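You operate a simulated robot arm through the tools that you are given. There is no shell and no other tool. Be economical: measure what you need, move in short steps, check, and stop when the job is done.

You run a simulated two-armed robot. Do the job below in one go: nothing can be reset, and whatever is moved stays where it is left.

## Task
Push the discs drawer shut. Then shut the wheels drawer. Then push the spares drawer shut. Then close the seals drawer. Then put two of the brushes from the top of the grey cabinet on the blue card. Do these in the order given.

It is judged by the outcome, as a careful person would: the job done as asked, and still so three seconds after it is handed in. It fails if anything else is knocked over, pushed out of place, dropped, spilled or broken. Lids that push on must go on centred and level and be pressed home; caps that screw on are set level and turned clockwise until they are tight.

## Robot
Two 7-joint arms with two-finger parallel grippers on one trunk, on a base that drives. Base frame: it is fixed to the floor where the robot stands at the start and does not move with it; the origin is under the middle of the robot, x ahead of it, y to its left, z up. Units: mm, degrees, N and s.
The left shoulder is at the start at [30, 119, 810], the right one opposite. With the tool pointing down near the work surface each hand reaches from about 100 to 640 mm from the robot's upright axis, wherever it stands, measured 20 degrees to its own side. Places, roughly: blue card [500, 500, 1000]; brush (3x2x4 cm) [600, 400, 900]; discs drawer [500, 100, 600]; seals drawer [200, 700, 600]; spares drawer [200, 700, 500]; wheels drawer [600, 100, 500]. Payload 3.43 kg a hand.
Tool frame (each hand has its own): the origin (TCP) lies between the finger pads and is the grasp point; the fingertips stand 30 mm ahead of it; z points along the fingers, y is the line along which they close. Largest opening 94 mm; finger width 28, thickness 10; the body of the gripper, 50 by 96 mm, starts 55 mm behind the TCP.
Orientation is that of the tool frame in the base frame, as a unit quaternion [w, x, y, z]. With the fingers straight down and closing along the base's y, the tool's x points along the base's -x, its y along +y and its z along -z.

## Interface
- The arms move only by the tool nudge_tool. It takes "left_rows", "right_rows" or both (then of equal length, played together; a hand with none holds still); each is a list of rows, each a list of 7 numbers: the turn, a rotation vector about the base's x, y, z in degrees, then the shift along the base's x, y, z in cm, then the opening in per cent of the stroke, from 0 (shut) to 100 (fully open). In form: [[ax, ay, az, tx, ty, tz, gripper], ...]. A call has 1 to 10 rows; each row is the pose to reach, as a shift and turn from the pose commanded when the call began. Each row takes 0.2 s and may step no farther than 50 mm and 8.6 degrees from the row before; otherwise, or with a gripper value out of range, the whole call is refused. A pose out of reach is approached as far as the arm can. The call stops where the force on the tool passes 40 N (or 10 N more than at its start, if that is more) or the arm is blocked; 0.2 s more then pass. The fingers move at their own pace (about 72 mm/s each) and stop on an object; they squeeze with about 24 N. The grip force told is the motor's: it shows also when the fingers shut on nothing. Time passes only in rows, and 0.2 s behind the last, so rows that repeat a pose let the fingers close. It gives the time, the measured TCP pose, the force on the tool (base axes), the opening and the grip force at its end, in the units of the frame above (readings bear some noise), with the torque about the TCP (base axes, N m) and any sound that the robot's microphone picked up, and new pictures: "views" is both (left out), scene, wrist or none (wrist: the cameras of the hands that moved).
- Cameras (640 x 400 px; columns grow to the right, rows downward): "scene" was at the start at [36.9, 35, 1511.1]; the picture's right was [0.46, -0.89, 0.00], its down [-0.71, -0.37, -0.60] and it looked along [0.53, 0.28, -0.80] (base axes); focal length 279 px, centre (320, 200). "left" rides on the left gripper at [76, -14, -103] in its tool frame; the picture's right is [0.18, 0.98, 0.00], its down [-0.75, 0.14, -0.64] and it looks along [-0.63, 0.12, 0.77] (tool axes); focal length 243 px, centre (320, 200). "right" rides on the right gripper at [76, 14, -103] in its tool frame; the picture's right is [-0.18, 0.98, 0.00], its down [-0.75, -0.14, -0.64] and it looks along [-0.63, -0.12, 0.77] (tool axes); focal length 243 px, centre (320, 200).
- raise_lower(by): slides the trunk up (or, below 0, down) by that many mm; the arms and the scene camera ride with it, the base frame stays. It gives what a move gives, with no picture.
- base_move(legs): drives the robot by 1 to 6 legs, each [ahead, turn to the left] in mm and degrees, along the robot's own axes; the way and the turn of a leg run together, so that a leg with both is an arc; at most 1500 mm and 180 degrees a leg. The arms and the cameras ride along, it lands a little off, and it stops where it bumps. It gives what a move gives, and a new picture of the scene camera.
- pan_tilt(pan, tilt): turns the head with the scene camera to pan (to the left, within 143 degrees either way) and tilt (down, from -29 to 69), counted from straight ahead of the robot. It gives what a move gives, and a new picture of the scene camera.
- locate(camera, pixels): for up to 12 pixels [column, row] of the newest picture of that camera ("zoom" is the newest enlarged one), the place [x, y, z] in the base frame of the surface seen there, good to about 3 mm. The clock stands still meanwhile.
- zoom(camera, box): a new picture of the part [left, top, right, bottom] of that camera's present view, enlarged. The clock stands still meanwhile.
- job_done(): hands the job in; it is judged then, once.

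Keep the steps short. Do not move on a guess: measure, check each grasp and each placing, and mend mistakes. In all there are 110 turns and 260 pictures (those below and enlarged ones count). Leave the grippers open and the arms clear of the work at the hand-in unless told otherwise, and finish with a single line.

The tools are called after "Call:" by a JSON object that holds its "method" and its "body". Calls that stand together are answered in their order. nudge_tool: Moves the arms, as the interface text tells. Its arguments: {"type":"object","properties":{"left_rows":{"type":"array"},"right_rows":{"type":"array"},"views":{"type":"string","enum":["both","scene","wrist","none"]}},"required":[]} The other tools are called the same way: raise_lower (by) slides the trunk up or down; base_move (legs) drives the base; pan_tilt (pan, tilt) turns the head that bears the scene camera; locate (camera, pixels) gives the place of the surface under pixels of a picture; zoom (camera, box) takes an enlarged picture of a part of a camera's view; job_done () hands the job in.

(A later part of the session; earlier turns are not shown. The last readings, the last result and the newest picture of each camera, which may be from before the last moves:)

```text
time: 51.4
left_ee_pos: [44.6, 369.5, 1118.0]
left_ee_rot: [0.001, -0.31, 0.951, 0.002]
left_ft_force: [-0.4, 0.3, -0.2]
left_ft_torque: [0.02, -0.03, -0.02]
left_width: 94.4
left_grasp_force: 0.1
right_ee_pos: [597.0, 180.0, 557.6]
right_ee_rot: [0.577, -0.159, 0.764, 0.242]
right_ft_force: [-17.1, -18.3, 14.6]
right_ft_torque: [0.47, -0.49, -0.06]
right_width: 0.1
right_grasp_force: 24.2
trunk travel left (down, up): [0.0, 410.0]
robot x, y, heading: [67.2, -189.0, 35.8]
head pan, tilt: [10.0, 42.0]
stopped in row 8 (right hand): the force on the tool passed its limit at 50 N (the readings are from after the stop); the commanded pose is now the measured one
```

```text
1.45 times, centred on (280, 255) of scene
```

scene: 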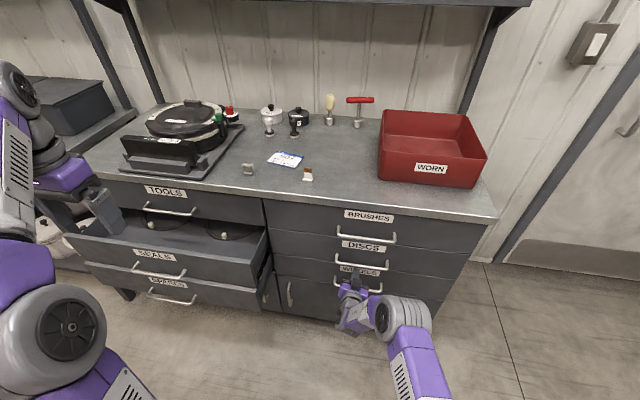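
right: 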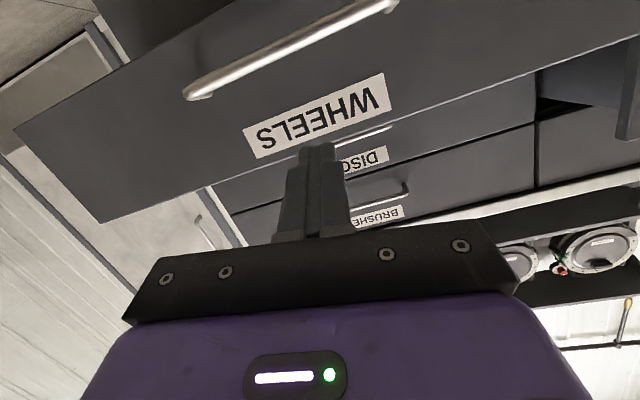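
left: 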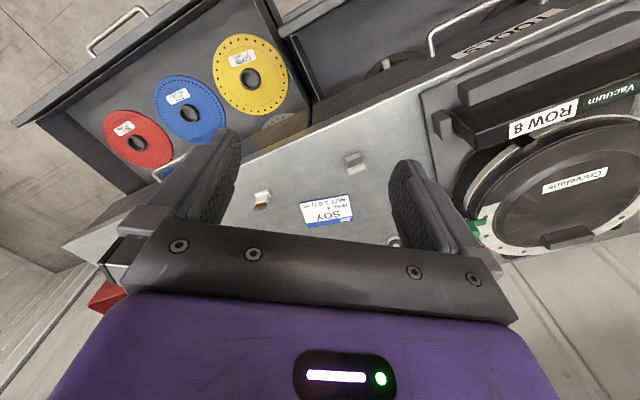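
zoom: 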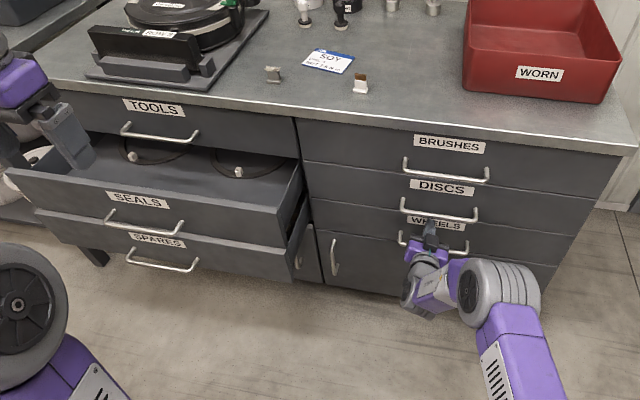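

Wheels is flush (623.9). Next I'll retreat: arm back, then base back 290, then look left for a clear way.

Call:
{"method": "nudge_tool", "body": {"right_rows": [[0, 0, 0, -2.4, -1.8, 0, 0], [0, 0, 0, -5.66, -4.12, 0, 0]], "views": "none"}}

Call:
{"method": "base_move", "body": {"legs": [[-290, 0]]}}

Call:
{"method": "pan_tilt", "body": {"pan": 80, "tilt": 40}}

```text
time: 52.0
left_ee_pos: [47.3, 372.6, 1117.2]
left_ee_rot: [-0.001, -0.31, 0.951, 0.0]
left_ft_force: [0.2, -0.3, -0.3]
left_ft_torque: [-0.03, 0.01, 0.0]
left_width: 94.1
left_grasp_force: 0.0
right_ee_pos: [544.1, 139.7, 556.6]
right_ee_rot: [0.576, -0.161, 0.765, 0.241]
right_ft_force: [0.0, 0.3, -0.1]
right_ft_torque: [0.0, -0.04, -0.02]
right_width: 0.3
right_grasp_force: 23.9
trunk travel left (down, up): [0.0, 410.0]
robot x, y, heading: [70.4, -183.7, 36.1]
head pan, tilt: [10.0, 42.0]
```

```text
time: 54.0
left_ee_pos: [-188.0, 202.1, 1116.8]
left_ee_rot: [0.0, -0.312, 0.95, 0.001]
left_ft_force: [-0.9, 0.2, -0.4]
left_ft_torque: [0.01, -0.02, 0.01]
left_width: 93.9
left_grasp_force: 0.1
right_ee_pos: [309.4, -29.4, 556.3]
right_ee_rot: [0.575, -0.163, 0.764, 0.242]
right_ft_force: [0.4, 0.2, 0.1]
right_ft_torque: [-0.04, 0.02, 0.01]
right_width: 0.0
right_grasp_force: 24.3
trunk travel left (down, up): [0.0, 410.0]
robot x, y, heading: [-165.5, -358.7, 36.2]
head pan, tilt: [10.0, 42.0]
```

scene: 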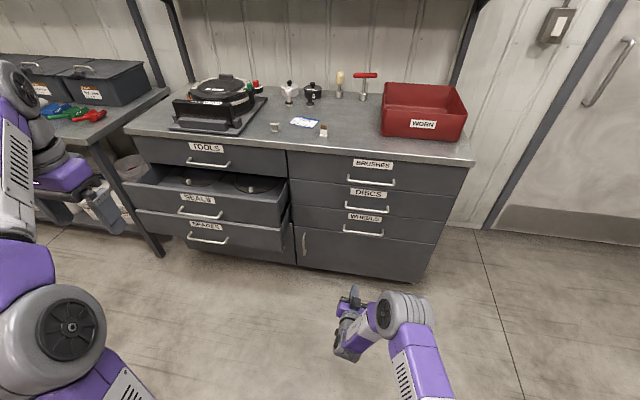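

```text
time: 55.4
left_ee_pos: [-187.3, 201.9, 1117.6]
left_ee_rot: [0.0, -0.311, 0.95, 0.001]
left_ft_force: [0.2, -0.1, 0.1]
left_ft_torque: [0.02, 0.02, -0.01]
left_width: 93.8
left_grasp_force: 0.1
right_ee_pos: [310.3, -28.7, 556.6]
right_ee_rot: [0.575, -0.162, 0.765, 0.242]
right_ft_force: [0.0, 0.1, 0.1]
right_ft_torque: [0.02, 0.0, 0.0]
right_width: 0.0
right_grasp_force: 24.1
trunk travel left (down, up): [0.0, 410.0]
robot x, y, heading: [-163.7, -359.7, 36.1]
head pan, tilt: [80.0, 40.0]
```

scene: 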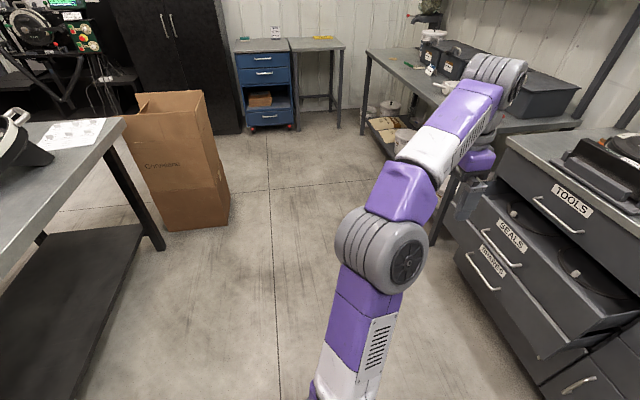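

Call:
{"method": "locate", "body": {"camera": "scene", "pixels": [[228, 205], [200, 95], [120, 120], [495, 230], [560, 345], [490, 270], [437, 235], [440, 130]]}}

Call:
{"method": "zoom", "body": {"camera": "scene", "box": [430, 170, 640, 400]}}

```text
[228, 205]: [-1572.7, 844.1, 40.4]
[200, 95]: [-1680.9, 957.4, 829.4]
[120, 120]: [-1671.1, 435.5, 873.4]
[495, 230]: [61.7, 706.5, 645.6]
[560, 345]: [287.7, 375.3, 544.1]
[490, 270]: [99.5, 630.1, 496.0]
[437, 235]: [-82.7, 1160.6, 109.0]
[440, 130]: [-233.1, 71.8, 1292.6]
```

```text
1.74 times, centred on (535, 285) of scene
```

zoom: 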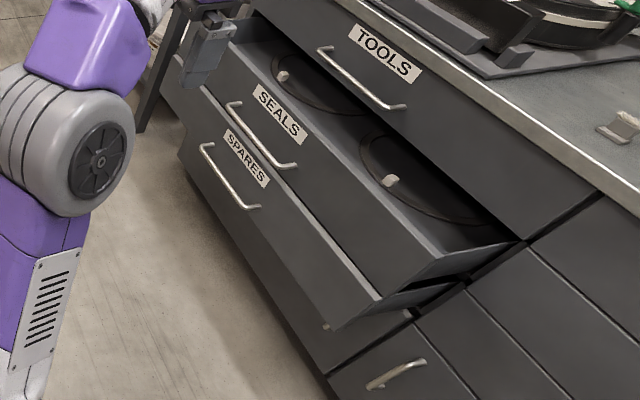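

Call:
{"method": "locate", "body": {"camera": "zoom", "pixels": [[206, 148], [256, 206], [232, 105], [295, 164], [240, 200], [320, 265], [380, 300], [345, 320], [262, 160], [228, 180]]}}

```text
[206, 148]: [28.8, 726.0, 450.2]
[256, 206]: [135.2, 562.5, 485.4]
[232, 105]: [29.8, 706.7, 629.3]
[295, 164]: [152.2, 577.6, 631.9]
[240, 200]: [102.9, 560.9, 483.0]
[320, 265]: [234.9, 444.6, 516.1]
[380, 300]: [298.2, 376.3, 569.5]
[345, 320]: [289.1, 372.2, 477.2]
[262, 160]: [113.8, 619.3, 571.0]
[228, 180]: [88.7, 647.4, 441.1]
```

The way is clear and the spares handle spans l≈378–560 at z≈485. I'll push spares to the right of that handle (l≈310), low at z≈490, so the gripper passes under the seals drawer. First I'll try getting the hand lower in free air.

Call:
{"method": "nudge_tool", "body": {"right_rows": [[0, 0, 0, 0, 0, -2.5, 0], [0, 0, 0, 0, 0, -5, 0], [0, 0, 0, 0, 0, -7, 0]], "views": "none"}}

Call:
{"method": "pan_tilt", "body": {"pan": 10, "tilt": 45}}

```text
time: 56.2
left_ee_pos: [-185.8, 202.3, 1117.6]
left_ee_rot: [0.0, -0.311, 0.95, 0.001]
left_ft_force: [0.3, -0.2, -0.1]
left_ft_torque: [0.02, 0.01, -0.01]
left_width: 94.0
left_grasp_force: 0.0
right_ee_pos: [305.9, -19.2, 487.8]
right_ee_rot: [0.576, -0.162, 0.765, 0.237]
right_ft_force: [1.0, 0.6, 0.3]
right_ft_torque: [0.02, -0.01, 0.01]
right_width: 0.0
right_grasp_force: 23.6
right hand out of reach, approached as far as the arm can: row 2, 3
trunk travel left (down, up): [0.0, 410.0]
robot x, y, heading: [-165.3, -360.8, 36.3]
head pan, tilt: [80.0, 40.0]
```

```text
time: 57.6
left_ee_pos: [-187.3, 202.2, 1117.8]
left_ee_rot: [-0.001, -0.311, 0.95, 0.001]
left_ft_force: [0.8, 0.1, -0.4]
left_ft_torque: [-0.02, 0.02, 0.04]
left_width: 93.9
left_grasp_force: 0.0
right_ee_pos: [306.5, -18.2, 489.4]
right_ee_rot: [0.576, -0.163, 0.765, 0.238]
right_ft_force: [0.3, 0.6, 0.2]
right_ft_torque: [-0.01, -0.05, 0.0]
right_width: 0.0
right_grasp_force: 23.8
trunk travel left (down, up): [0.0, 410.0]
robot x, y, heading: [-163.7, -357.4, 36.0]
head pan, tilt: [10.0, 45.0]
```

scene: 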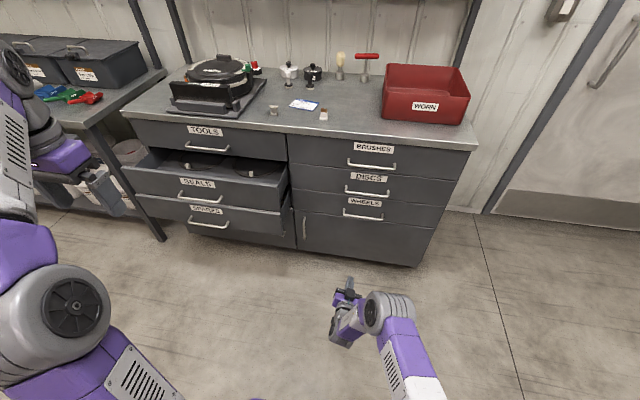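

Call:
{"method": "locate", "body": {"camera": "scene", "pixels": [[349, 283], [343, 297], [345, 312], [350, 325], [372, 305], [395, 302], [375, 325]]}}

Call:
{"method": "zoom", "body": {"camera": "scene", "box": [300, 260, 460, 400]}}

```text
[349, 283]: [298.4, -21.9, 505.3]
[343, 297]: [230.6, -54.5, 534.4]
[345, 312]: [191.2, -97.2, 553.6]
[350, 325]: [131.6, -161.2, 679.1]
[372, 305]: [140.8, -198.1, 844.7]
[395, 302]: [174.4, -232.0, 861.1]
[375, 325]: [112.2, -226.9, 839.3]
```

```text
2.86 times, centred on (380, 330) of scene
```

zoom: 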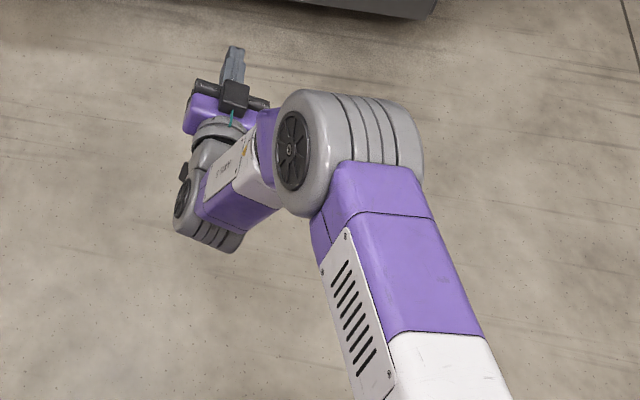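

There is about 20 mm of clearance under the seals drawer, so I'll lower 12 mm more. Then I'll shift the base 515 mm left.

Call:
{"method": "nudge_tool", "body": {"right_rows": [[0, 0, 0, 0, 0, -1.3, 0]], "views": "none"}}

Call:
{"method": "base_move", "body": {"legs": [[0, 90], [505, 0], [0, -90]]}}

```text
time: 58.0
left_ee_pos: [-186.9, 202.9, 1117.7]
left_ee_rot: [0.0, -0.312, 0.95, 0.001]
left_ft_force: [0.5, -0.3, 0.0]
left_ft_torque: [-0.02, -0.04, -0.02]
left_width: 94.1
left_grasp_force: 0.0
right_ee_pos: [305.7, -16.5, 474.8]
right_ee_rot: [0.577, -0.162, 0.765, 0.237]
right_ft_force: [-0.2, 0.1, -0.6]
right_ft_torque: [-0.02, 0.0, -0.04]
right_width: 0.0
right_grasp_force: 24.1
trunk travel left (down, up): [0.0, 410.0]
robot x, y, heading: [-165.0, -357.8, 36.2]
head pan, tilt: [10.0, 45.0]
```

```text
time: 68.6
left_ee_pos: [-472.0, 606.1, 1116.0]
left_ee_rot: [0.0, -0.304, 0.953, 0.001]
left_ft_force: [1.1, 0.5, 0.6]
left_ft_torque: [-0.02, 0.01, -0.02]
left_width: 94.0
left_grasp_force: 0.2
right_ee_pos: [15.4, 379.7, 474.6]
right_ee_rot: [0.578, -0.157, 0.766, 0.233]
right_ft_force: [0.4, -0.9, 0.1]
right_ft_torque: [0.04, -0.01, 0.0]
right_width: 0.0
right_grasp_force: 24.6
trunk travel left (down, up): [0.0, 410.0]
robot x, y, heading: [-458.4, 46.5, 35.5]
head pan, tilt: [10.0, 45.0]
```

scene: 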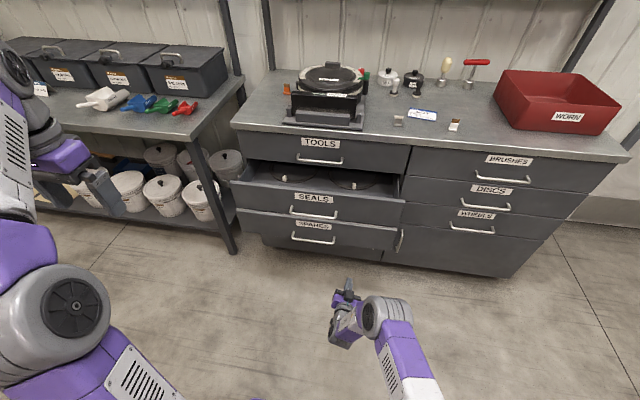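

The hand is at l≈298, tip at depth 265, and the spares face is at 449. I'll drive 165 ahead.

Call:
{"method": "base_move", "body": {"legs": [[165, 0.5]]}}

Call:
{"method": "zoom", "body": {"camera": "scene", "box": [200, 150, 460, 380]}}

Call:
{"method": "zoom", "body": {"camera": "right", "box": [0, 0, 640, 400]}}

```text
time: 70.1
left_ee_pos: [-341.6, 703.1, 1116.1]
left_ee_rot: [0.0, -0.308, 0.951, 0.0]
left_ft_force: [-0.7, -0.1, -0.4]
left_ft_torque: [0.0, 0.04, 0.0]
left_width: 93.9
left_grasp_force: 0.0
right_ee_pos: [148.4, 481.9, 475.3]
right_ee_rot: [0.577, -0.159, 0.766, 0.235]
right_ft_force: [0.0, -0.4, -0.2]
right_ft_torque: [-0.01, -0.02, 0.0]
right_width: 0.0
right_grasp_force: 23.8
trunk travel left (down, up): [0.0, 410.0]
robot x, y, heading: [-321.8, 146.3, 35.9]
head pan, tilt: [10.0, 45.0]
```

scene: 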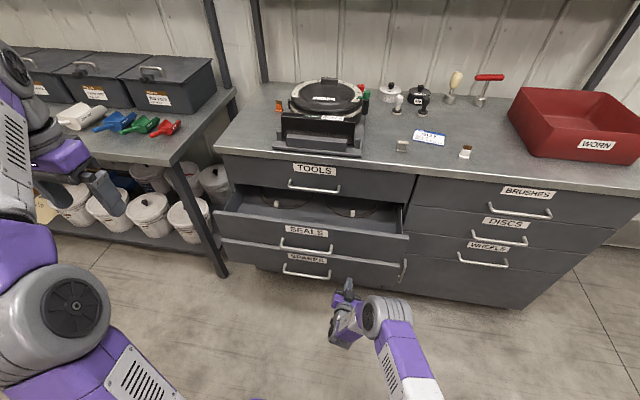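

```text
1.74 times, centred on (330, 265) of scene
```

zoom: 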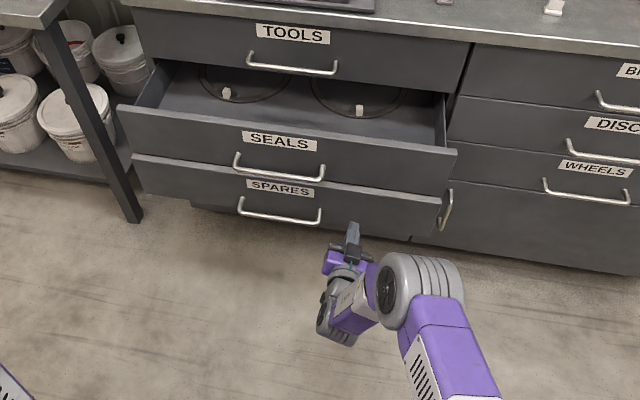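

```text
1.00 times, centred on (320, 200) of right (not enlarged: the box is as wide or as high as the picture)
```

zoom: 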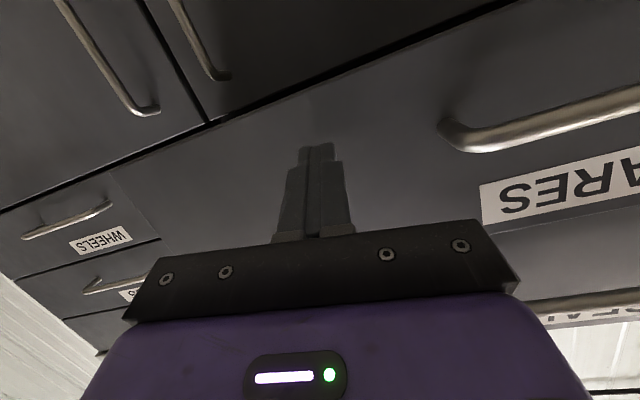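

The tip is about 16 mm from the face, right of the handle. I'll push with the base 100, checking forces.

Call:
{"method": "base_move", "body": {"legs": [[100, 0]]}}

Call:
{"method": "zoom", "body": {"camera": "scene", "box": [200, 150, 460, 380]}}

Call:
{"method": "zoom", "body": {"camera": "right", "box": [0, 0, 640, 400]}}

```text
time: 71.2
left_ee_pos: [-261.4, 762.5, 1117.2]
left_ee_rot: [0.0, -0.309, 0.951, 0.001]
left_ft_force: [0.1, 0.3, 0.3]
left_ft_torque: [-0.01, 0.04, -0.01]
left_width: 94.1
left_grasp_force: 0.0
right_ee_pos: [228.7, 540.7, 475.0]
right_ee_rot: [0.576, -0.16, 0.766, 0.236]
right_ft_force: [-0.1, 0.3, -0.3]
right_ft_torque: [0.0, 0.04, 0.0]
right_width: 0.0
right_grasp_force: 24.1
trunk travel left (down, up): [0.0, 410.0]
robot x, y, heading: [-241.9, 205.4, 36.0]
head pan, tilt: [10.0, 45.0]
```

scene: 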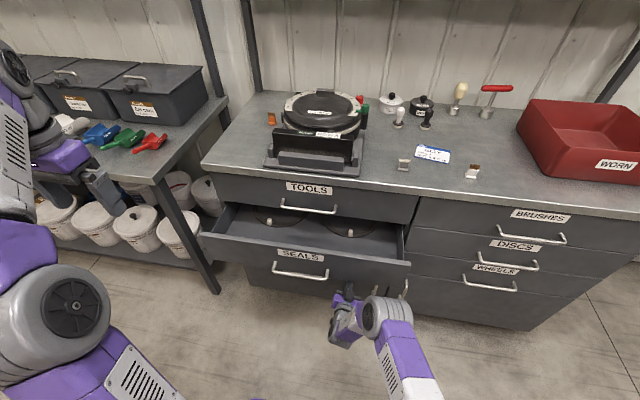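

```text
1.74 times, centred on (330, 265) of scene
```

zoom: 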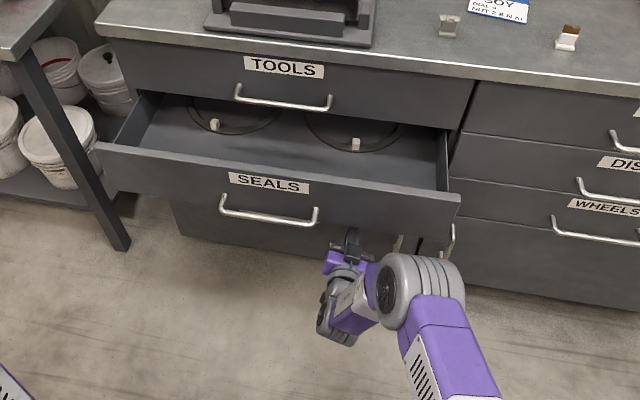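

```text
1.00 times, centred on (320, 200) of right (not enlarged: the box is as wide or as high as the picture)
```

zoom: 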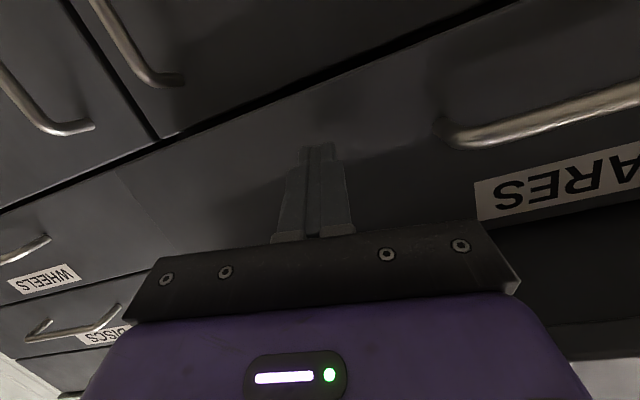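

Going well. About 90 mm is left, so 50 by base, then the rest by arm.

Call:
{"method": "base_move", "body": {"legs": [[52, 0]]}}

Call:
{"method": "nudge_tool", "body": {"right_rows": [[0, 0, 0, 0.65, 0.47, 0, 0], [0, 0, 0, 1.29, 0.94, 0, 0], [0, 0, 0, 1.94, 1.41, 0, 0], [0, 0, 0, 2.43, 1.76, 0, 0], [0, 0, 0, 2.83, 2.06, 0, 0], [0, 0, 0, 3.24, 2.35, 0, 0], [0, 0, 0, 3.64, 2.65, 0, 0], [0, 0, 0, 4.04, 2.94, 0, 0]], "views": "both"}}

```text
time: 72.1
left_ee_pos: [-220.1, 794.3, 1116.4]
left_ee_rot: [0.0, -0.309, 0.951, 0.001]
left_ft_force: [-0.4, -0.8, 0.1]
left_ft_torque: [0.01, 0.03, 0.0]
left_width: 94.0
left_grasp_force: 0.0
right_ee_pos: [270.7, 571.3, 474.5]
right_ee_rot: [0.576, -0.161, 0.766, 0.236]
right_ft_force: [-0.5, 0.5, -0.5]
right_ft_torque: [0.02, 0.0, -0.01]
right_width: 0.0
right_grasp_force: 23.7
trunk travel left (down, up): [0.0, 410.0]
robot x, y, heading: [-200.0, 238.1, 35.8]
head pan, tilt: [10.0, 45.0]
```

scene: 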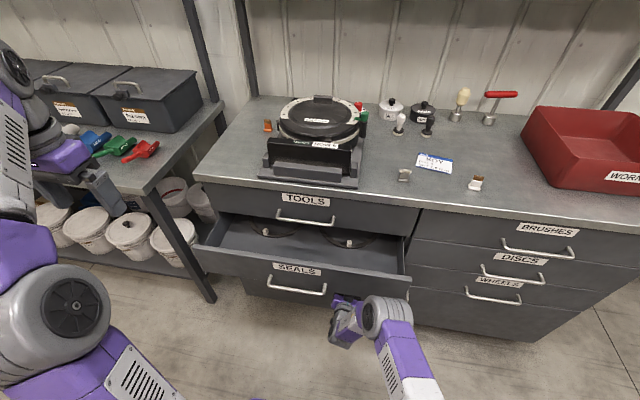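

```text
time: 73.6
left_ee_pos: [-221.5, 789.4, 1118.4]
left_ee_rot: [0.001, -0.31, 0.951, 0.002]
left_ft_force: [1.0, 0.5, 0.0]
left_ft_torque: [0.03, 0.0, 0.02]
left_width: 94.1
left_grasp_force: 0.0
right_ee_pos: [300.0, 591.3, 475.2]
right_ee_rot: [0.576, -0.161, 0.766, 0.236]
right_ft_force: [-12.4, -13.4, 14.5]
right_ft_torque: [0.41, -0.4, 0.0]
right_width: 0.0
right_grasp_force: 24.0
trunk travel left (down, up): [0.0, 410.0]
robot x, y, heading: [-201.9, 230.9, 35.9]
head pan, tilt: [10.0, 45.0]
stopped in row 7 (right hand): the force on the tool passed its limit at 49 N (the readings are from after the stop); the commanded pose is now the measured one
```

scene: 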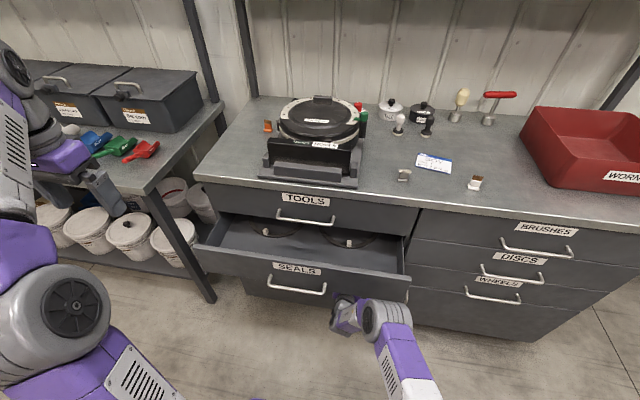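
right: 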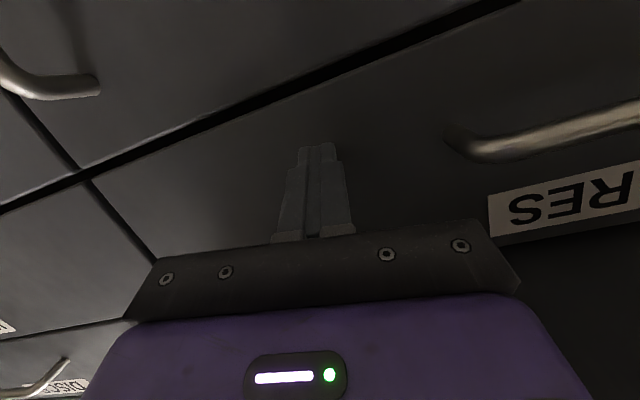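

Hard stop at the same depth as the others (590 against 589), so spares is home. I'll retreat straight back.

Call:
{"method": "nudge_tool", "body": {"right_rows": [[0, 0, 0, -1.8, -1.3, 0, 0], [0, 0, 0, -3.24, -2.35, 0, 0]], "views": "none"}}

Call:
{"method": "base_move", "body": {"legs": [[-260, 0]]}}

Call:
{"method": "zoom", "body": {"camera": "right", "box": [0, 0, 640, 400]}}

Call:
{"method": "locate", "body": {"camera": "right", "pixels": [[300, 130], [250, 120], [400, 120], [560, 180], [160, 190], [480, 60]]}}

```text
time: 74.2
left_ee_pos: [-219.2, 792.9, 1118.0]
left_ee_rot: [0.0, -0.309, 0.951, 0.001]
left_ft_force: [0.1, 0.0, -0.3]
left_ft_torque: [0.03, 0.0, 0.0]
left_width: 94.2
left_grasp_force: 0.1
right_ee_pos: [266.0, 568.2, 472.5]
right_ee_rot: [0.576, -0.161, 0.766, 0.235]
right_ft_force: [0.0, -1.0, -0.4]
right_ft_torque: [-0.03, 0.01, 0.01]
right_width: 0.0
right_grasp_force: 24.1
trunk travel left (down, up): [0.0, 410.0]
robot x, y, heading: [-201.4, 233.0, 35.9]
head pan, tilt: [10.0, 45.0]
```

```text
time: 76.0
left_ee_pos: [-422.7, 645.2, 1117.5]
left_ee_rot: [0.0, -0.309, 0.951, 0.001]
left_ft_force: [-0.1, -0.2, -0.8]
left_ft_torque: [0.01, 0.0, -0.02]
left_width: 93.9
left_grasp_force: 0.0
right_ee_pos: [64.3, 420.4, 472.7]
right_ee_rot: [0.575, -0.161, 0.767, 0.235]
right_ft_force: [0.6, -0.3, 0.3]
right_ft_torque: [0.0, -0.01, -0.02]
right_width: 0.0
right_grasp_force: 24.0
trunk travel left (down, up): [0.0, 410.0]
robot x, y, heading: [-405.8, 86.7, 35.7]
head pan, tilt: [10.0, 45.0]
```

scene: 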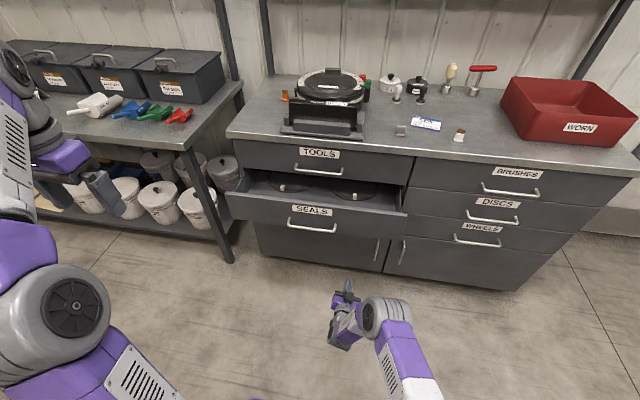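

```text
1.00 times, centred on (320, 200) of right (not enlarged: the box is as wide or as high as the picture)
```

zoom: 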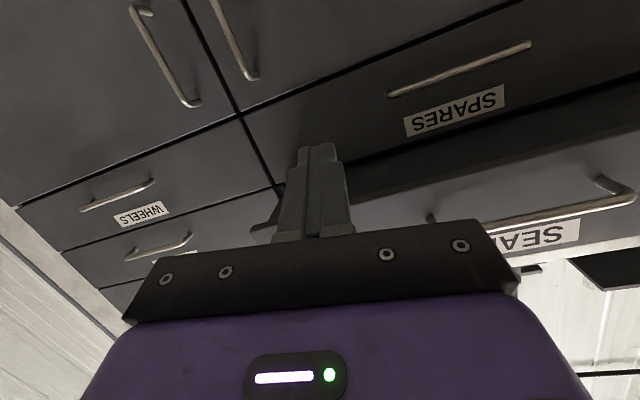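

```text
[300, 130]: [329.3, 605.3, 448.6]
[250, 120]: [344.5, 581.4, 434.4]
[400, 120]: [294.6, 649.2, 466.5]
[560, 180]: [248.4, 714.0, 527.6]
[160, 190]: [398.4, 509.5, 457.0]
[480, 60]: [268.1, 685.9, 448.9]
```

Spares is flush (621 against 622). Now seals: I'll raise the trunk 180 so the tip is at z≈647, then drive up to the face.

Call:
{"method": "raise_lower", "body": {"by": 180}}

Call:
{"method": "base_move", "body": {"legs": [[115, 0]]}}

Call:
{"method": "locate", "body": {"camera": "scene", "pixels": [[310, 240], [360, 245], [260, 235]]}}

Call:
{"method": "zoom", "body": {"camera": "right", "box": [0, 0, 640, 400]}}

```text
time: 78.0
left_ee_pos: [-422.4, 645.5, 1297.0]
left_ee_rot: [0.0, -0.309, 0.951, 0.0]
left_ft_force: [-0.4, 0.0, -0.1]
left_ft_torque: [-0.05, 0.03, 0.01]
left_width: 94.4
left_grasp_force: 0.1
right_ee_pos: [62.6, 420.5, 651.9]
right_ee_rot: [0.575, -0.161, 0.767, 0.235]
right_ft_force: [0.0, 0.0, -0.3]
right_ft_torque: [0.0, 0.02, 0.01]
right_width: 0.0
right_grasp_force: 23.8
trunk travel left (down, up): [-180.0, 230.0]
robot x, y, heading: [-404.4, 86.3, 35.6]
head pan, tilt: [10.0, 45.0]
```

```text
time: 79.2
left_ee_pos: [-328.1, 713.8, 1296.5]
left_ee_rot: [-0.001, -0.307, 0.952, 0.0]
left_ft_force: [0.9, -0.4, -0.8]
left_ft_torque: [-0.02, 0.02, 0.0]
left_width: 94.2
left_grasp_force: 0.1
right_ee_pos: [158.2, 488.5, 651.3]
right_ee_rot: [0.575, -0.161, 0.767, 0.234]
right_ft_force: [0.0, 0.3, 0.0]
right_ft_torque: [0.0, 0.0, 0.03]
right_width: 0.0
right_grasp_force: 24.8
trunk travel left (down, up): [-180.0, 230.0]
robot x, y, heading: [-308.4, 151.5, 36.0]
head pan, tilt: [10.0, 45.0]
```

scene: 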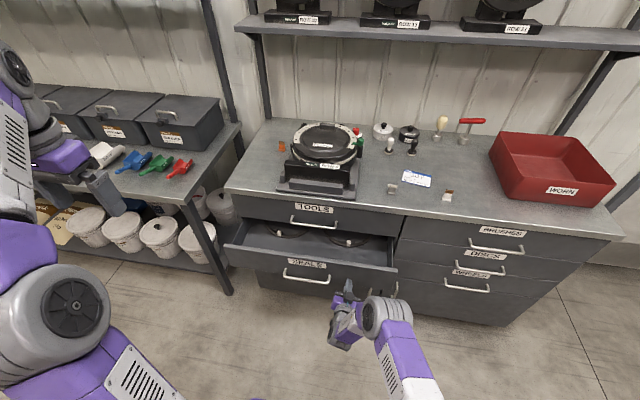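

```text
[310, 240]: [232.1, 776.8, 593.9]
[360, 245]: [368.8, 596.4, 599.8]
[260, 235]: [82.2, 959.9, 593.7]
```

```text
1.00 times, centred on (320, 200) of right (not enlarged: the box is as wide or as high as the picture)
```

zoom: 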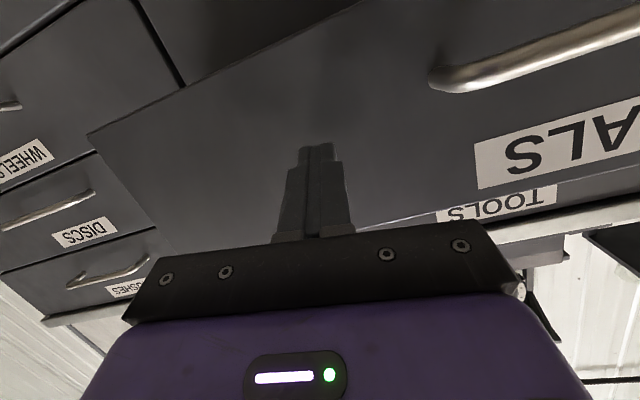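

The tip is right of the handle, about 19 mm short of the seals face. I'll push 115 by base, then finish by arm.

Call:
{"method": "base_move", "body": {"legs": [[60, 0], [55, 0]]}}

Call:
{"method": "nudge_tool", "body": {"right_rows": [[0, 0, 0, 0.97, 0.7, 0, 0], [0, 0, 0, 1.94, 1.41, 0, 0], [0, 0, 0, 2.91, 2.12, 0, 0], [0, 0, 0, 3.56, 2.59, 0, 0], [0, 0, 0, 4.2, 3.06, 0, 0], [0, 0, 0, 4.69, 3.41, 0, 0], [0, 0, 0, 5.18, 3.76, 0, 0], [0, 0, 0, 5.66, 4.12, 0, 0], [0, 0, 0, 6.07, 4.41, 0, 0], [0, 0, 0, 6.47, 4.7, 0, 0]], "views": "scene"}}

```text
time: 80.7
left_ee_pos: [-255.1, 767.1, 1296.5]
left_ee_rot: [-0.001, -0.309, 0.951, 0.001]
left_ft_force: [0.5, 0.2, 0.3]
left_ft_torque: [-0.05, 0.03, 0.01]
left_width: 94.2
left_grasp_force: 0.1
right_ee_pos: [229.4, 540.8, 651.5]
right_ee_rot: [0.576, -0.161, 0.766, 0.234]
right_ft_force: [0.1, 0.2, -0.4]
right_ft_torque: [-0.01, 0.02, 0.0]
right_width: 0.0
right_grasp_force: 24.1
trunk travel left (down, up): [-180.0, 230.0]
robot x, y, heading: [-236.4, 207.7, 35.7]
head pan, tilt: [10.0, 45.0]
stopped in leg 2: the force on the tool passed its limit at 58 N (the readings are from after the stop); the commanded pose is now the measured one
```

scene: 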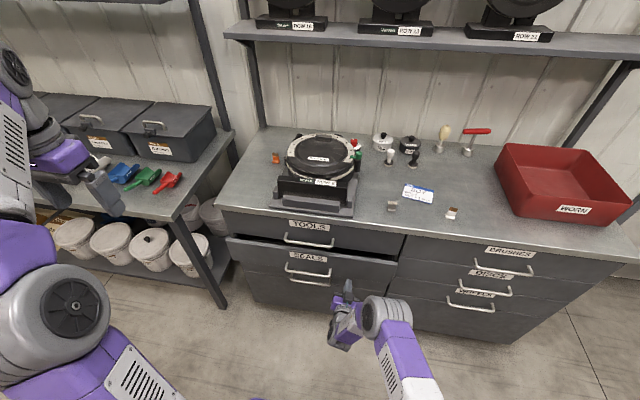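

```text
time: 82.9
left_ee_pos: [-256.0, 764.9, 1297.2]
left_ee_rot: [0.0, -0.31, 0.951, 0.002]
left_ft_force: [0.4, 0.0, 0.5]
left_ft_torque: [0.0, 0.01, 0.0]
left_width: 93.9
left_grasp_force: 0.1
right_ee_pos: [294.1, 584.8, 652.1]
right_ee_rot: [0.577, -0.159, 0.766, 0.234]
right_ft_force: [0.1, -0.4, 0.0]
right_ft_torque: [-0.01, 0.0, -0.01]
right_width: 0.2
right_grasp_force: 23.9
trunk travel left (down, up): [-180.0, 230.0]
robot x, y, heading: [-236.0, 203.1, 35.8]
head pan, tilt: [10.0, 45.0]
```

scene: 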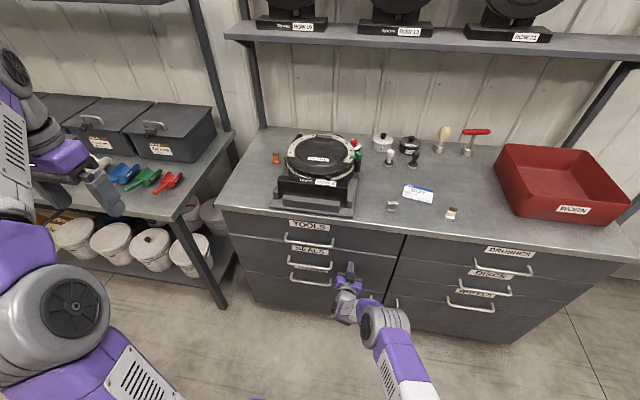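

The tip is at 611, about 7 mm left. I'll push until the stop.

Call:
{"method": "nudge_tool", "body": {"right_rows": [[0, 0, 0, 0.4, 0.29, 0, 0], [0, 0, 0, 0.81, 0.59, 0, 0], [0, 0, 0, 1.13, 0.82, 0, 0], [0, 0, 0, 1.46, 1.06, 0, 0]], "views": "none"}}

Call:
{"method": "locate", "body": {"camera": "scene", "pixels": [[260, 252], [260, 232], [380, 265], [375, 240], [310, 252], [290, 285]]}}

```text
time: 83.7
left_ee_pos: [-260.2, 761.2, 1299.4]
left_ee_rot: [0.001, -0.308, 0.951, 0.003]
left_ft_force: [0.0, -0.1, 0.2]
left_ft_torque: [0.01, -0.01, 0.0]
left_width: 94.0
left_grasp_force: 0.1
right_ee_pos: [300.1, 591.2, 651.4]
right_ee_rot: [0.578, -0.16, 0.765, 0.235]
right_ft_force: [-16.6, -17.4, 14.3]
right_ft_torque: [0.4, -0.47, -0.06]
right_width: 0.0
right_grasp_force: 24.2
trunk travel left (down, up): [-180.0, 230.0]
robot x, y, heading: [-235.4, 201.7, 35.7]
head pan, tilt: [10.0, 45.0]
stopped in row 4 (right hand): the force on the tool passed its limit at 46 N (the readings are from after the stop); the commanded pose is now the measured one
```

```text
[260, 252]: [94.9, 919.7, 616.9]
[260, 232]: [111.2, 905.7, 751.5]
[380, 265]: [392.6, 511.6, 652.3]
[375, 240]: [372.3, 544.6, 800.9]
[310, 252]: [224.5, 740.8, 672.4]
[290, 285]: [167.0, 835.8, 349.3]
```

Seals is home. I'll retreat 300 mm and check all the drawers.

Call:
{"method": "nudge_tool", "body": {"right_rows": [[0, 0, 0, -2.4, -1.8, 0, 0], [0, 0, 0, -5.66, -4.12, 0, 0]], "views": "none"}}

Call:
{"method": "base_move", "body": {"legs": [[-300, 0]]}}

Call:
{"method": "locate", "body": {"camera": "scene", "pixels": [[270, 228], [375, 240], [270, 212], [375, 222], [320, 255], [450, 235], [450, 250], [450, 265]]}}

Call:
{"method": "zoom", "body": {"camera": "scene", "box": [220, 100, 640, 360]}}

```text
time: 84.3
left_ee_pos: [-257.1, 765.1, 1297.7]
left_ee_rot: [0.0, -0.309, 0.951, 0.002]
left_ft_force: [1.0, 0.7, -0.6]
left_ft_torque: [-0.02, 0.0, -0.01]
left_width: 94.2
left_grasp_force: 0.1
right_ee_pos: [242.0, 550.0, 648.0]
right_ee_rot: [0.576, -0.16, 0.767, 0.233]
right_ft_force: [-0.6, 0.0, -0.2]
right_ft_torque: [-0.03, 0.01, 0.01]
right_width: 0.2
right_grasp_force: 23.5
trunk travel left (down, up): [-180.0, 230.0]
robot x, y, heading: [-241.2, 208.7, 35.8]
head pan, tilt: [10.0, 45.0]
```

```text
time: 86.4
left_ee_pos: [-503.1, 587.6, 1297.4]
left_ee_rot: [0.001, -0.309, 0.951, 0.001]
left_ft_force: [0.2, 0.0, -0.7]
left_ft_torque: [0.0, -0.01, -0.02]
left_width: 93.9
left_grasp_force: 0.1
right_ee_pos: [-2.7, 373.6, 648.1]
right_ee_rot: [0.576, -0.159, 0.767, 0.233]
right_ft_force: [-0.5, 0.0, -0.4]
right_ft_torque: [0.01, 0.01, 0.01]
right_width: 0.0
right_grasp_force: 24.1
trunk travel left (down, up): [-180.0, 230.0]
robot x, y, heading: [-487.0, 29.8, 35.7]
head pan, tilt: [10.0, 45.0]
```

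scene: 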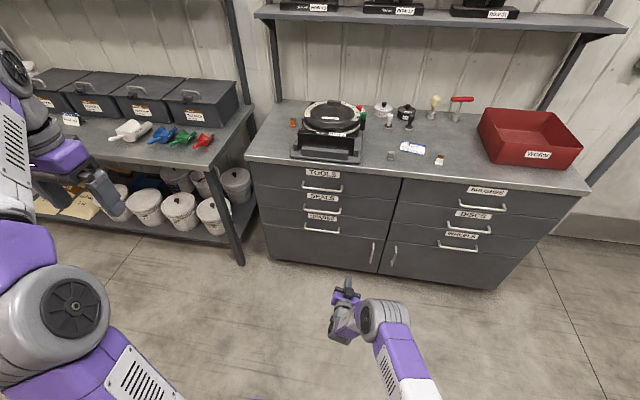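

```text
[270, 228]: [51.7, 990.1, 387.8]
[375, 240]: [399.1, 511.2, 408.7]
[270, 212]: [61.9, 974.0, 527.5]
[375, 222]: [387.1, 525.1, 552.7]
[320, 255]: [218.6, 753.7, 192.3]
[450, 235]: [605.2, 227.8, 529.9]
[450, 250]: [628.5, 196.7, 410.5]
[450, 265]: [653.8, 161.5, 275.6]
```

```text
1.52 times, centred on (430, 230) of scene
```

zoom: 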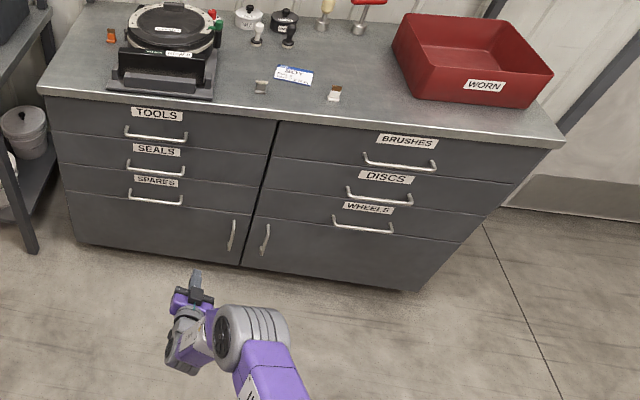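

All drawers are flush. Now I'll bring the right arm back up to a tucked, downward pose, clear of the cabinet.

Call:
{"method": "nudge_tool", "body": {"right_rows": [[0, 0, 0, -1, -0.7, 4.5, 0], [-4.6, 6.3, 0, -2, -1.5, 9, 0], [-9.2, 12.6, 0, -3, -2.2, 13.5, 0], [-13.8, 18.9, 0, -4, -3, 18, 0], [-18.4, 25.2, 0, -5, -3.7, 22.5, 0], [-23, 31.5, 0, -6.5, -4.7, 26.9, 0], [-27.6, 37.8, 0, -8.5, -6, 31, 0], [-32.2, 44.1, 0, -11, -7.5, 34.5, 0], [-36.8, 50.4, 0, -13.5, -9.3, 38, 0], [-41.4, 56.7, 0, -16, -11, 41.5, 0]], "views": "none"}}

Call:
{"method": "nudge_tool", "body": {"right_rows": [[-4.5, 6.2, 0, -2, -1.5, 4, 0], [-4.5, 6.2, 0, -4, -3, 8, 0], [-4.5, 6.2, 0, -6, -4.5, 12, 0], [-4.5, 6.2, 0, -7, -5.3, 16, 0]], "views": "scene"}}

```text
time: 88.6
left_ee_pos: [-503.5, 586.8, 1297.1]
left_ee_rot: [0.0, -0.308, 0.951, 0.001]
left_ft_force: [-0.1, -0.1, 0.2]
left_ft_torque: [0.05, 0.01, 0.01]
left_width: 94.0
left_grasp_force: 0.1
right_ee_pos: [-163.4, 262.5, 1065.2]
right_ee_rot: [0.059, -0.219, 0.974, 0.006]
right_ft_force: [0.2, -0.3, 0.3]
right_ft_torque: [0.01, 0.04, 0.0]
right_width: 0.0
right_grasp_force: 24.1
trunk travel left (down, up): [-180.0, 230.0]
robot x, y, heading: [-484.8, 29.0, 35.6]
head pan, tilt: [10.0, 45.0]
```

```text
time: 89.6
left_ee_pos: [-502.9, 586.8, 1297.8]
left_ee_rot: [0.0, -0.308, 0.951, 0.002]
left_ft_force: [-1.0, 0.1, 0.1]
left_ft_torque: [-0.02, -0.03, -0.03]
left_width: 93.7
left_grasp_force: 0.0
right_ee_pos: [-232.0, 211.1, 1226.5]
right_ee_rot: [-0.001, -0.219, 0.975, -0.021]
right_ft_force: [0.6, 0.0, -0.5]
right_ft_torque: [-0.01, 0.01, 0.03]
right_width: 0.0
right_grasp_force: 24.3
trunk travel left (down, up): [-180.0, 230.0]
robot x, y, heading: [-484.3, 29.0, 35.6]
head pan, tilt: [10.0, 45.0]
```

scene: 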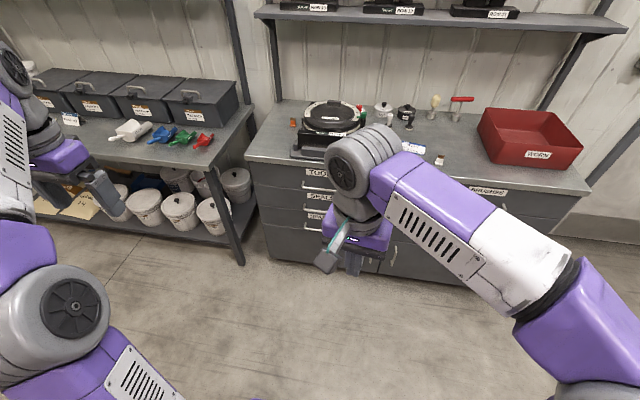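

Now I'll move the right hand 200 mm out to the right, and shift the base about 388 mm right and 250 ahead for the brush work with the left hand.

Call:
{"method": "nudge_tool", "body": {"right_rows": [[0, 0, 0, 2.6, -3.7, 0, 0], [0, 0, 0, 5.2, -7.4, 0, 0], [0, 0, 0, 7.8, -11.1, 0, 0], [0, 0, 0, 10.4, -14.8, 0, 0]], "views": "none"}}

Call:
{"method": "base_move", "body": {"legs": [[0, -90], [388, 0], [0, 90], [300, 0]]}}

Call:
{"method": "pan_tilt", "body": {"pan": 12, "tilt": 50}}

```text
time: 90.6
left_ee_pos: [-503.3, 585.9, 1298.7]
left_ee_rot: [0.001, -0.309, 0.951, 0.002]
left_ft_force: [-0.3, 0.0, 0.5]
left_ft_torque: [0.01, 0.02, 0.0]
left_width: 94.0
left_grasp_force: 0.1
right_ee_pos: [-130.3, 62.2, 1223.1]
right_ee_rot: [-0.001, -0.22, 0.975, -0.021]
right_ft_force: [0.4, 0.1, 0.5]
right_ft_torque: [-0.01, 0.03, 0.01]
right_width: 0.0
right_grasp_force: 23.9
trunk travel left (down, up): [-180.0, 230.0]
robot x, y, heading: [-482.5, 29.0, 35.7]
head pan, tilt: [10.0, 45.0]
```

```text
time: 102.3
left_ee_pos: [-29.1, 449.5, 1297.9]
left_ee_rot: [0.0, -0.305, 0.952, 0.001]
left_ft_force: [-0.3, 1.3, -0.9]
left_ft_torque: [0.02, 0.01, -0.02]
left_width: 94.1
left_grasp_force: 0.1
right_ee_pos: [340.5, -77.6, 1223.0]
right_ee_rot: [-0.002, -0.215, 0.976, -0.021]
right_ft_force: [-0.1, -0.6, 0.9]
right_ft_torque: [-0.01, 0.03, 0.01]
right_width: 0.3
right_grasp_force: 23.1
trunk travel left (down, up): [-180.0, 230.0]
robot x, y, heading: [-11.2, -106.3, 35.4]
head pan, tilt: [10.0, 45.0]
```

scene: 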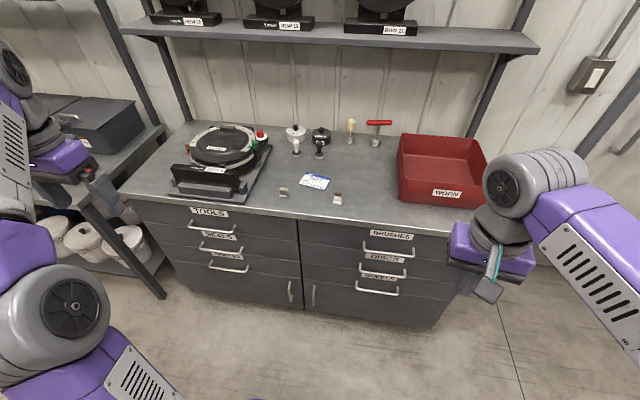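

```text
time: 103.0
left_ee_pos: [-29.5, 450.4, 1297.0]
left_ee_rot: [0.0, -0.304, 0.953, 0.002]
left_ft_force: [-0.2, -0.4, -0.6]
left_ft_torque: [0.0, -0.02, 0.04]
left_width: 94.1
left_grasp_force: 0.1
right_ee_pos: [338.7, -78.4, 1223.2]
right_ee_rot: [-0.001, -0.215, 0.976, -0.021]
right_ft_force: [0.5, 0.4, 0.5]
right_ft_torque: [0.0, 0.0, -0.01]
right_width: 0.0
right_grasp_force: 23.8
trunk travel left (down, up): [-180.0, 230.0]
robot x, y, heading: [-14.2, -111.2, 35.1]
head pan, tilt: [12.0, 50.0]
```

scene: 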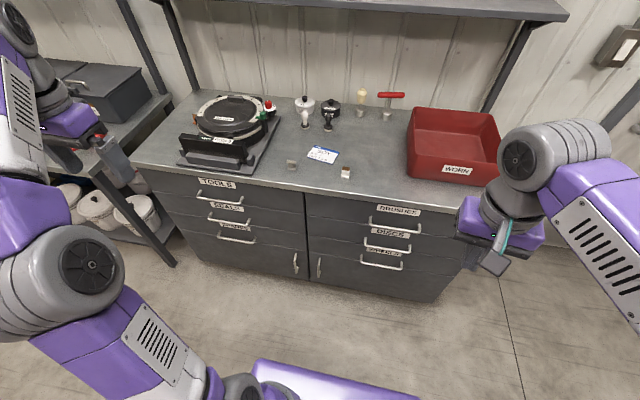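

Call:
{"method": "zoom", "body": {"camera": "scene", "box": [270, 130, 370, 195]}}

Call:
{"method": "locate", "body": {"camera": "zoom", "pixels": [[130, 190], [140, 225], [490, 235], [490, 270], [240, 140], [450, 150], [410, 220], [250, 175], [330, 180]]}}

Call:
{"method": "zoom", "body": {"camera": "scene", "box": [140, 70, 440, 230]}}

```text
6.15 times, centred on (320, 162) of scene
```

zoom: 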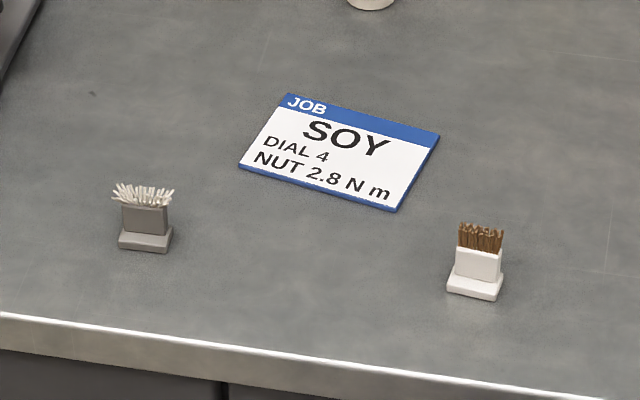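

```text
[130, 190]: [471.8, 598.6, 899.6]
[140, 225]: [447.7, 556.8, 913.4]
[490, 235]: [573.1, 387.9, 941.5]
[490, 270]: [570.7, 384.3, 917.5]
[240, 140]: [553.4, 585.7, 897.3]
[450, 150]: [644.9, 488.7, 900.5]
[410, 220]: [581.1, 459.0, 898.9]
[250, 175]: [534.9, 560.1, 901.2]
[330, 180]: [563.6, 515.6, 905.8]
```

```text
2.13 times, centred on (290, 150) of scene
```

zoom: 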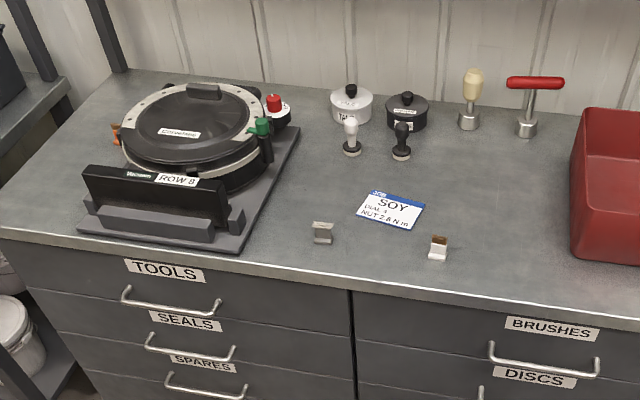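

Both brushes stand upright (grey at left, white at right) and the blue card lies between them and behind. I need the robot about 265 closer, so I'll check how far the base reaches in front.

Call:
{"method": "pan_tilt", "body": {"pan": 0, "tilt": 69}}

Call:
{"method": "locate", "body": {"camera": "scene", "pixels": [[320, 300], [320, 320], [320, 340], [320, 360], [320, 390], [250, 340], [390, 340]]}}

```text
time: 103.8
left_ee_pos: [-29.8, 450.2, 1298.2]
left_ee_rot: [0.0, -0.305, 0.952, 0.002]
left_ft_force: [-0.1, 0.5, 0.6]
left_ft_torque: [-0.01, -0.01, 0.0]
left_width: 93.9
left_grasp_force: 0.1
right_ee_pos: [339.7, -77.6, 1222.0]
right_ee_rot: [0.0, -0.216, 0.976, -0.021]
right_ft_force: [-0.6, -1.0, 0.6]
right_ft_torque: [-0.03, 0.0, 0.0]
right_width: 0.1
right_grasp_force: 23.9
trunk travel left (down, up): [-180.0, 230.0]
robot x, y, heading: [-15.9, -106.0, 34.6]
head pan, tilt: [0.0, 68.8]
```

scene: 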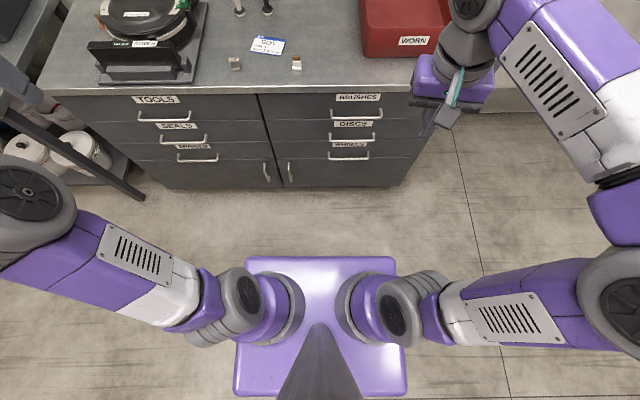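

```text
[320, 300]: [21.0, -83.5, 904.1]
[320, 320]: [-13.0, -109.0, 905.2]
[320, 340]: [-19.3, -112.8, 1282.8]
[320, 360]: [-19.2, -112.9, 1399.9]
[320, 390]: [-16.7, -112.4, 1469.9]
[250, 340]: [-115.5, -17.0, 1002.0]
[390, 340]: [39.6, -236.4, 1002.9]
```

The base front is about 150 mm ahead of the axis, so plenty of room. I'll drive 290 ahead.

Call:
{"method": "base_move", "body": {"legs": [[290, 1]]}}

Call:
{"method": "pan_tilt", "body": {"pan": 12, "tilt": 60}}

Call:
{"method": "zoom", "body": {"camera": "scene", "box": [240, 80, 400, 180]}}

```text
time: 105.8
left_ee_pos: [193.8, 618.7, 1298.6]
left_ee_rot: [0.0, -0.314, 0.949, 0.002]
left_ft_force: [0.5, -0.3, -1.0]
left_ft_torque: [-0.02, 0.0, 0.03]
left_width: 94.0
left_grasp_force: 0.1
right_ee_pos: [575.1, 98.5, 1223.4]
right_ee_rot: [-0.001, -0.224, 0.974, -0.021]
right_ft_force: [1.0, -0.3, -0.7]
right_ft_torque: [0.0, 0.0, -0.01]
right_width: 0.0
right_grasp_force: 24.4
trunk travel left (down, up): [-180.0, 230.0]
robot x, y, heading: [218.0, 61.4, 36.5]
head pan, tilt: [0.0, 68.8]
```

scene: 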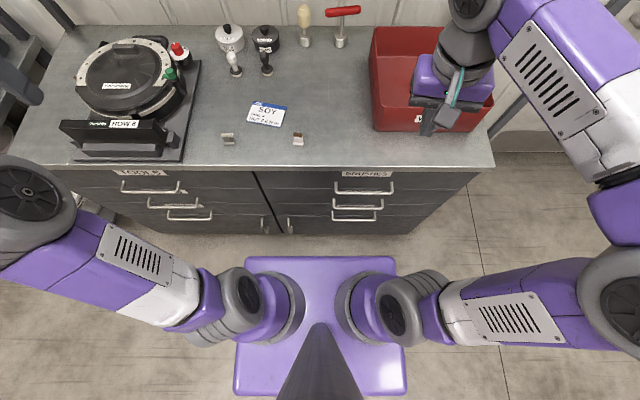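

```text
time: 106.5
left_ee_pos: [192.5, 617.1, 1298.1]
left_ee_rot: [-0.001, -0.314, 0.949, 0.002]
left_ft_force: [0.2, 0.5, -0.3]
left_ft_torque: [0.0, 0.02, -0.03]
left_width: 94.1
left_grasp_force: 0.1
right_ee_pos: [576.1, 98.1, 1222.9]
right_ee_rot: [0.0, -0.227, 0.974, -0.02]
right_ft_force: [1.2, 0.3, -0.5]
right_ft_torque: [0.05, 0.04, -0.02]
right_width: 0.0
right_grasp_force: 24.0
trunk travel left (down, up): [-180.0, 230.0]
robot x, y, heading: [220.9, 55.9, 36.5]
head pan, tilt: [12.0, 60.0]
```

scene: 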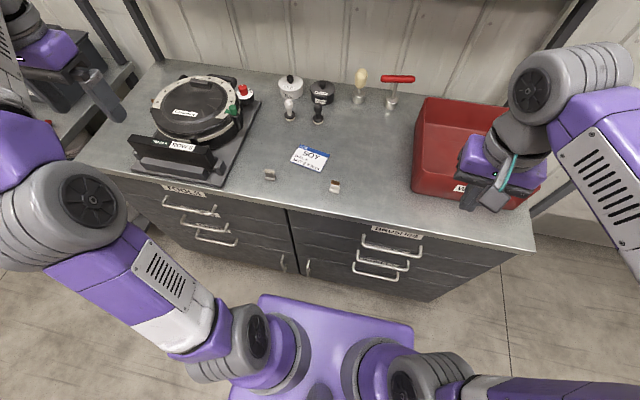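

```text
4.00 times, centred on (320, 130) of scene
```

zoom: 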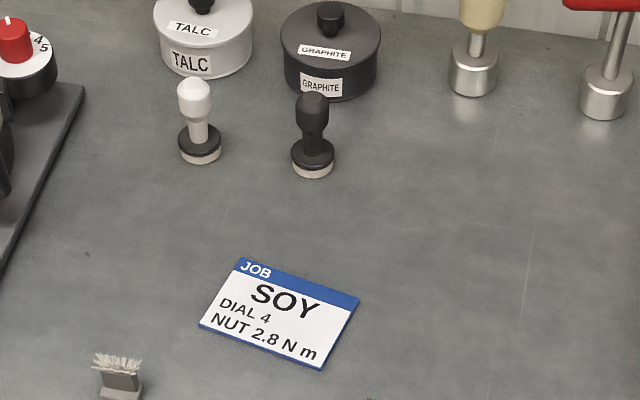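

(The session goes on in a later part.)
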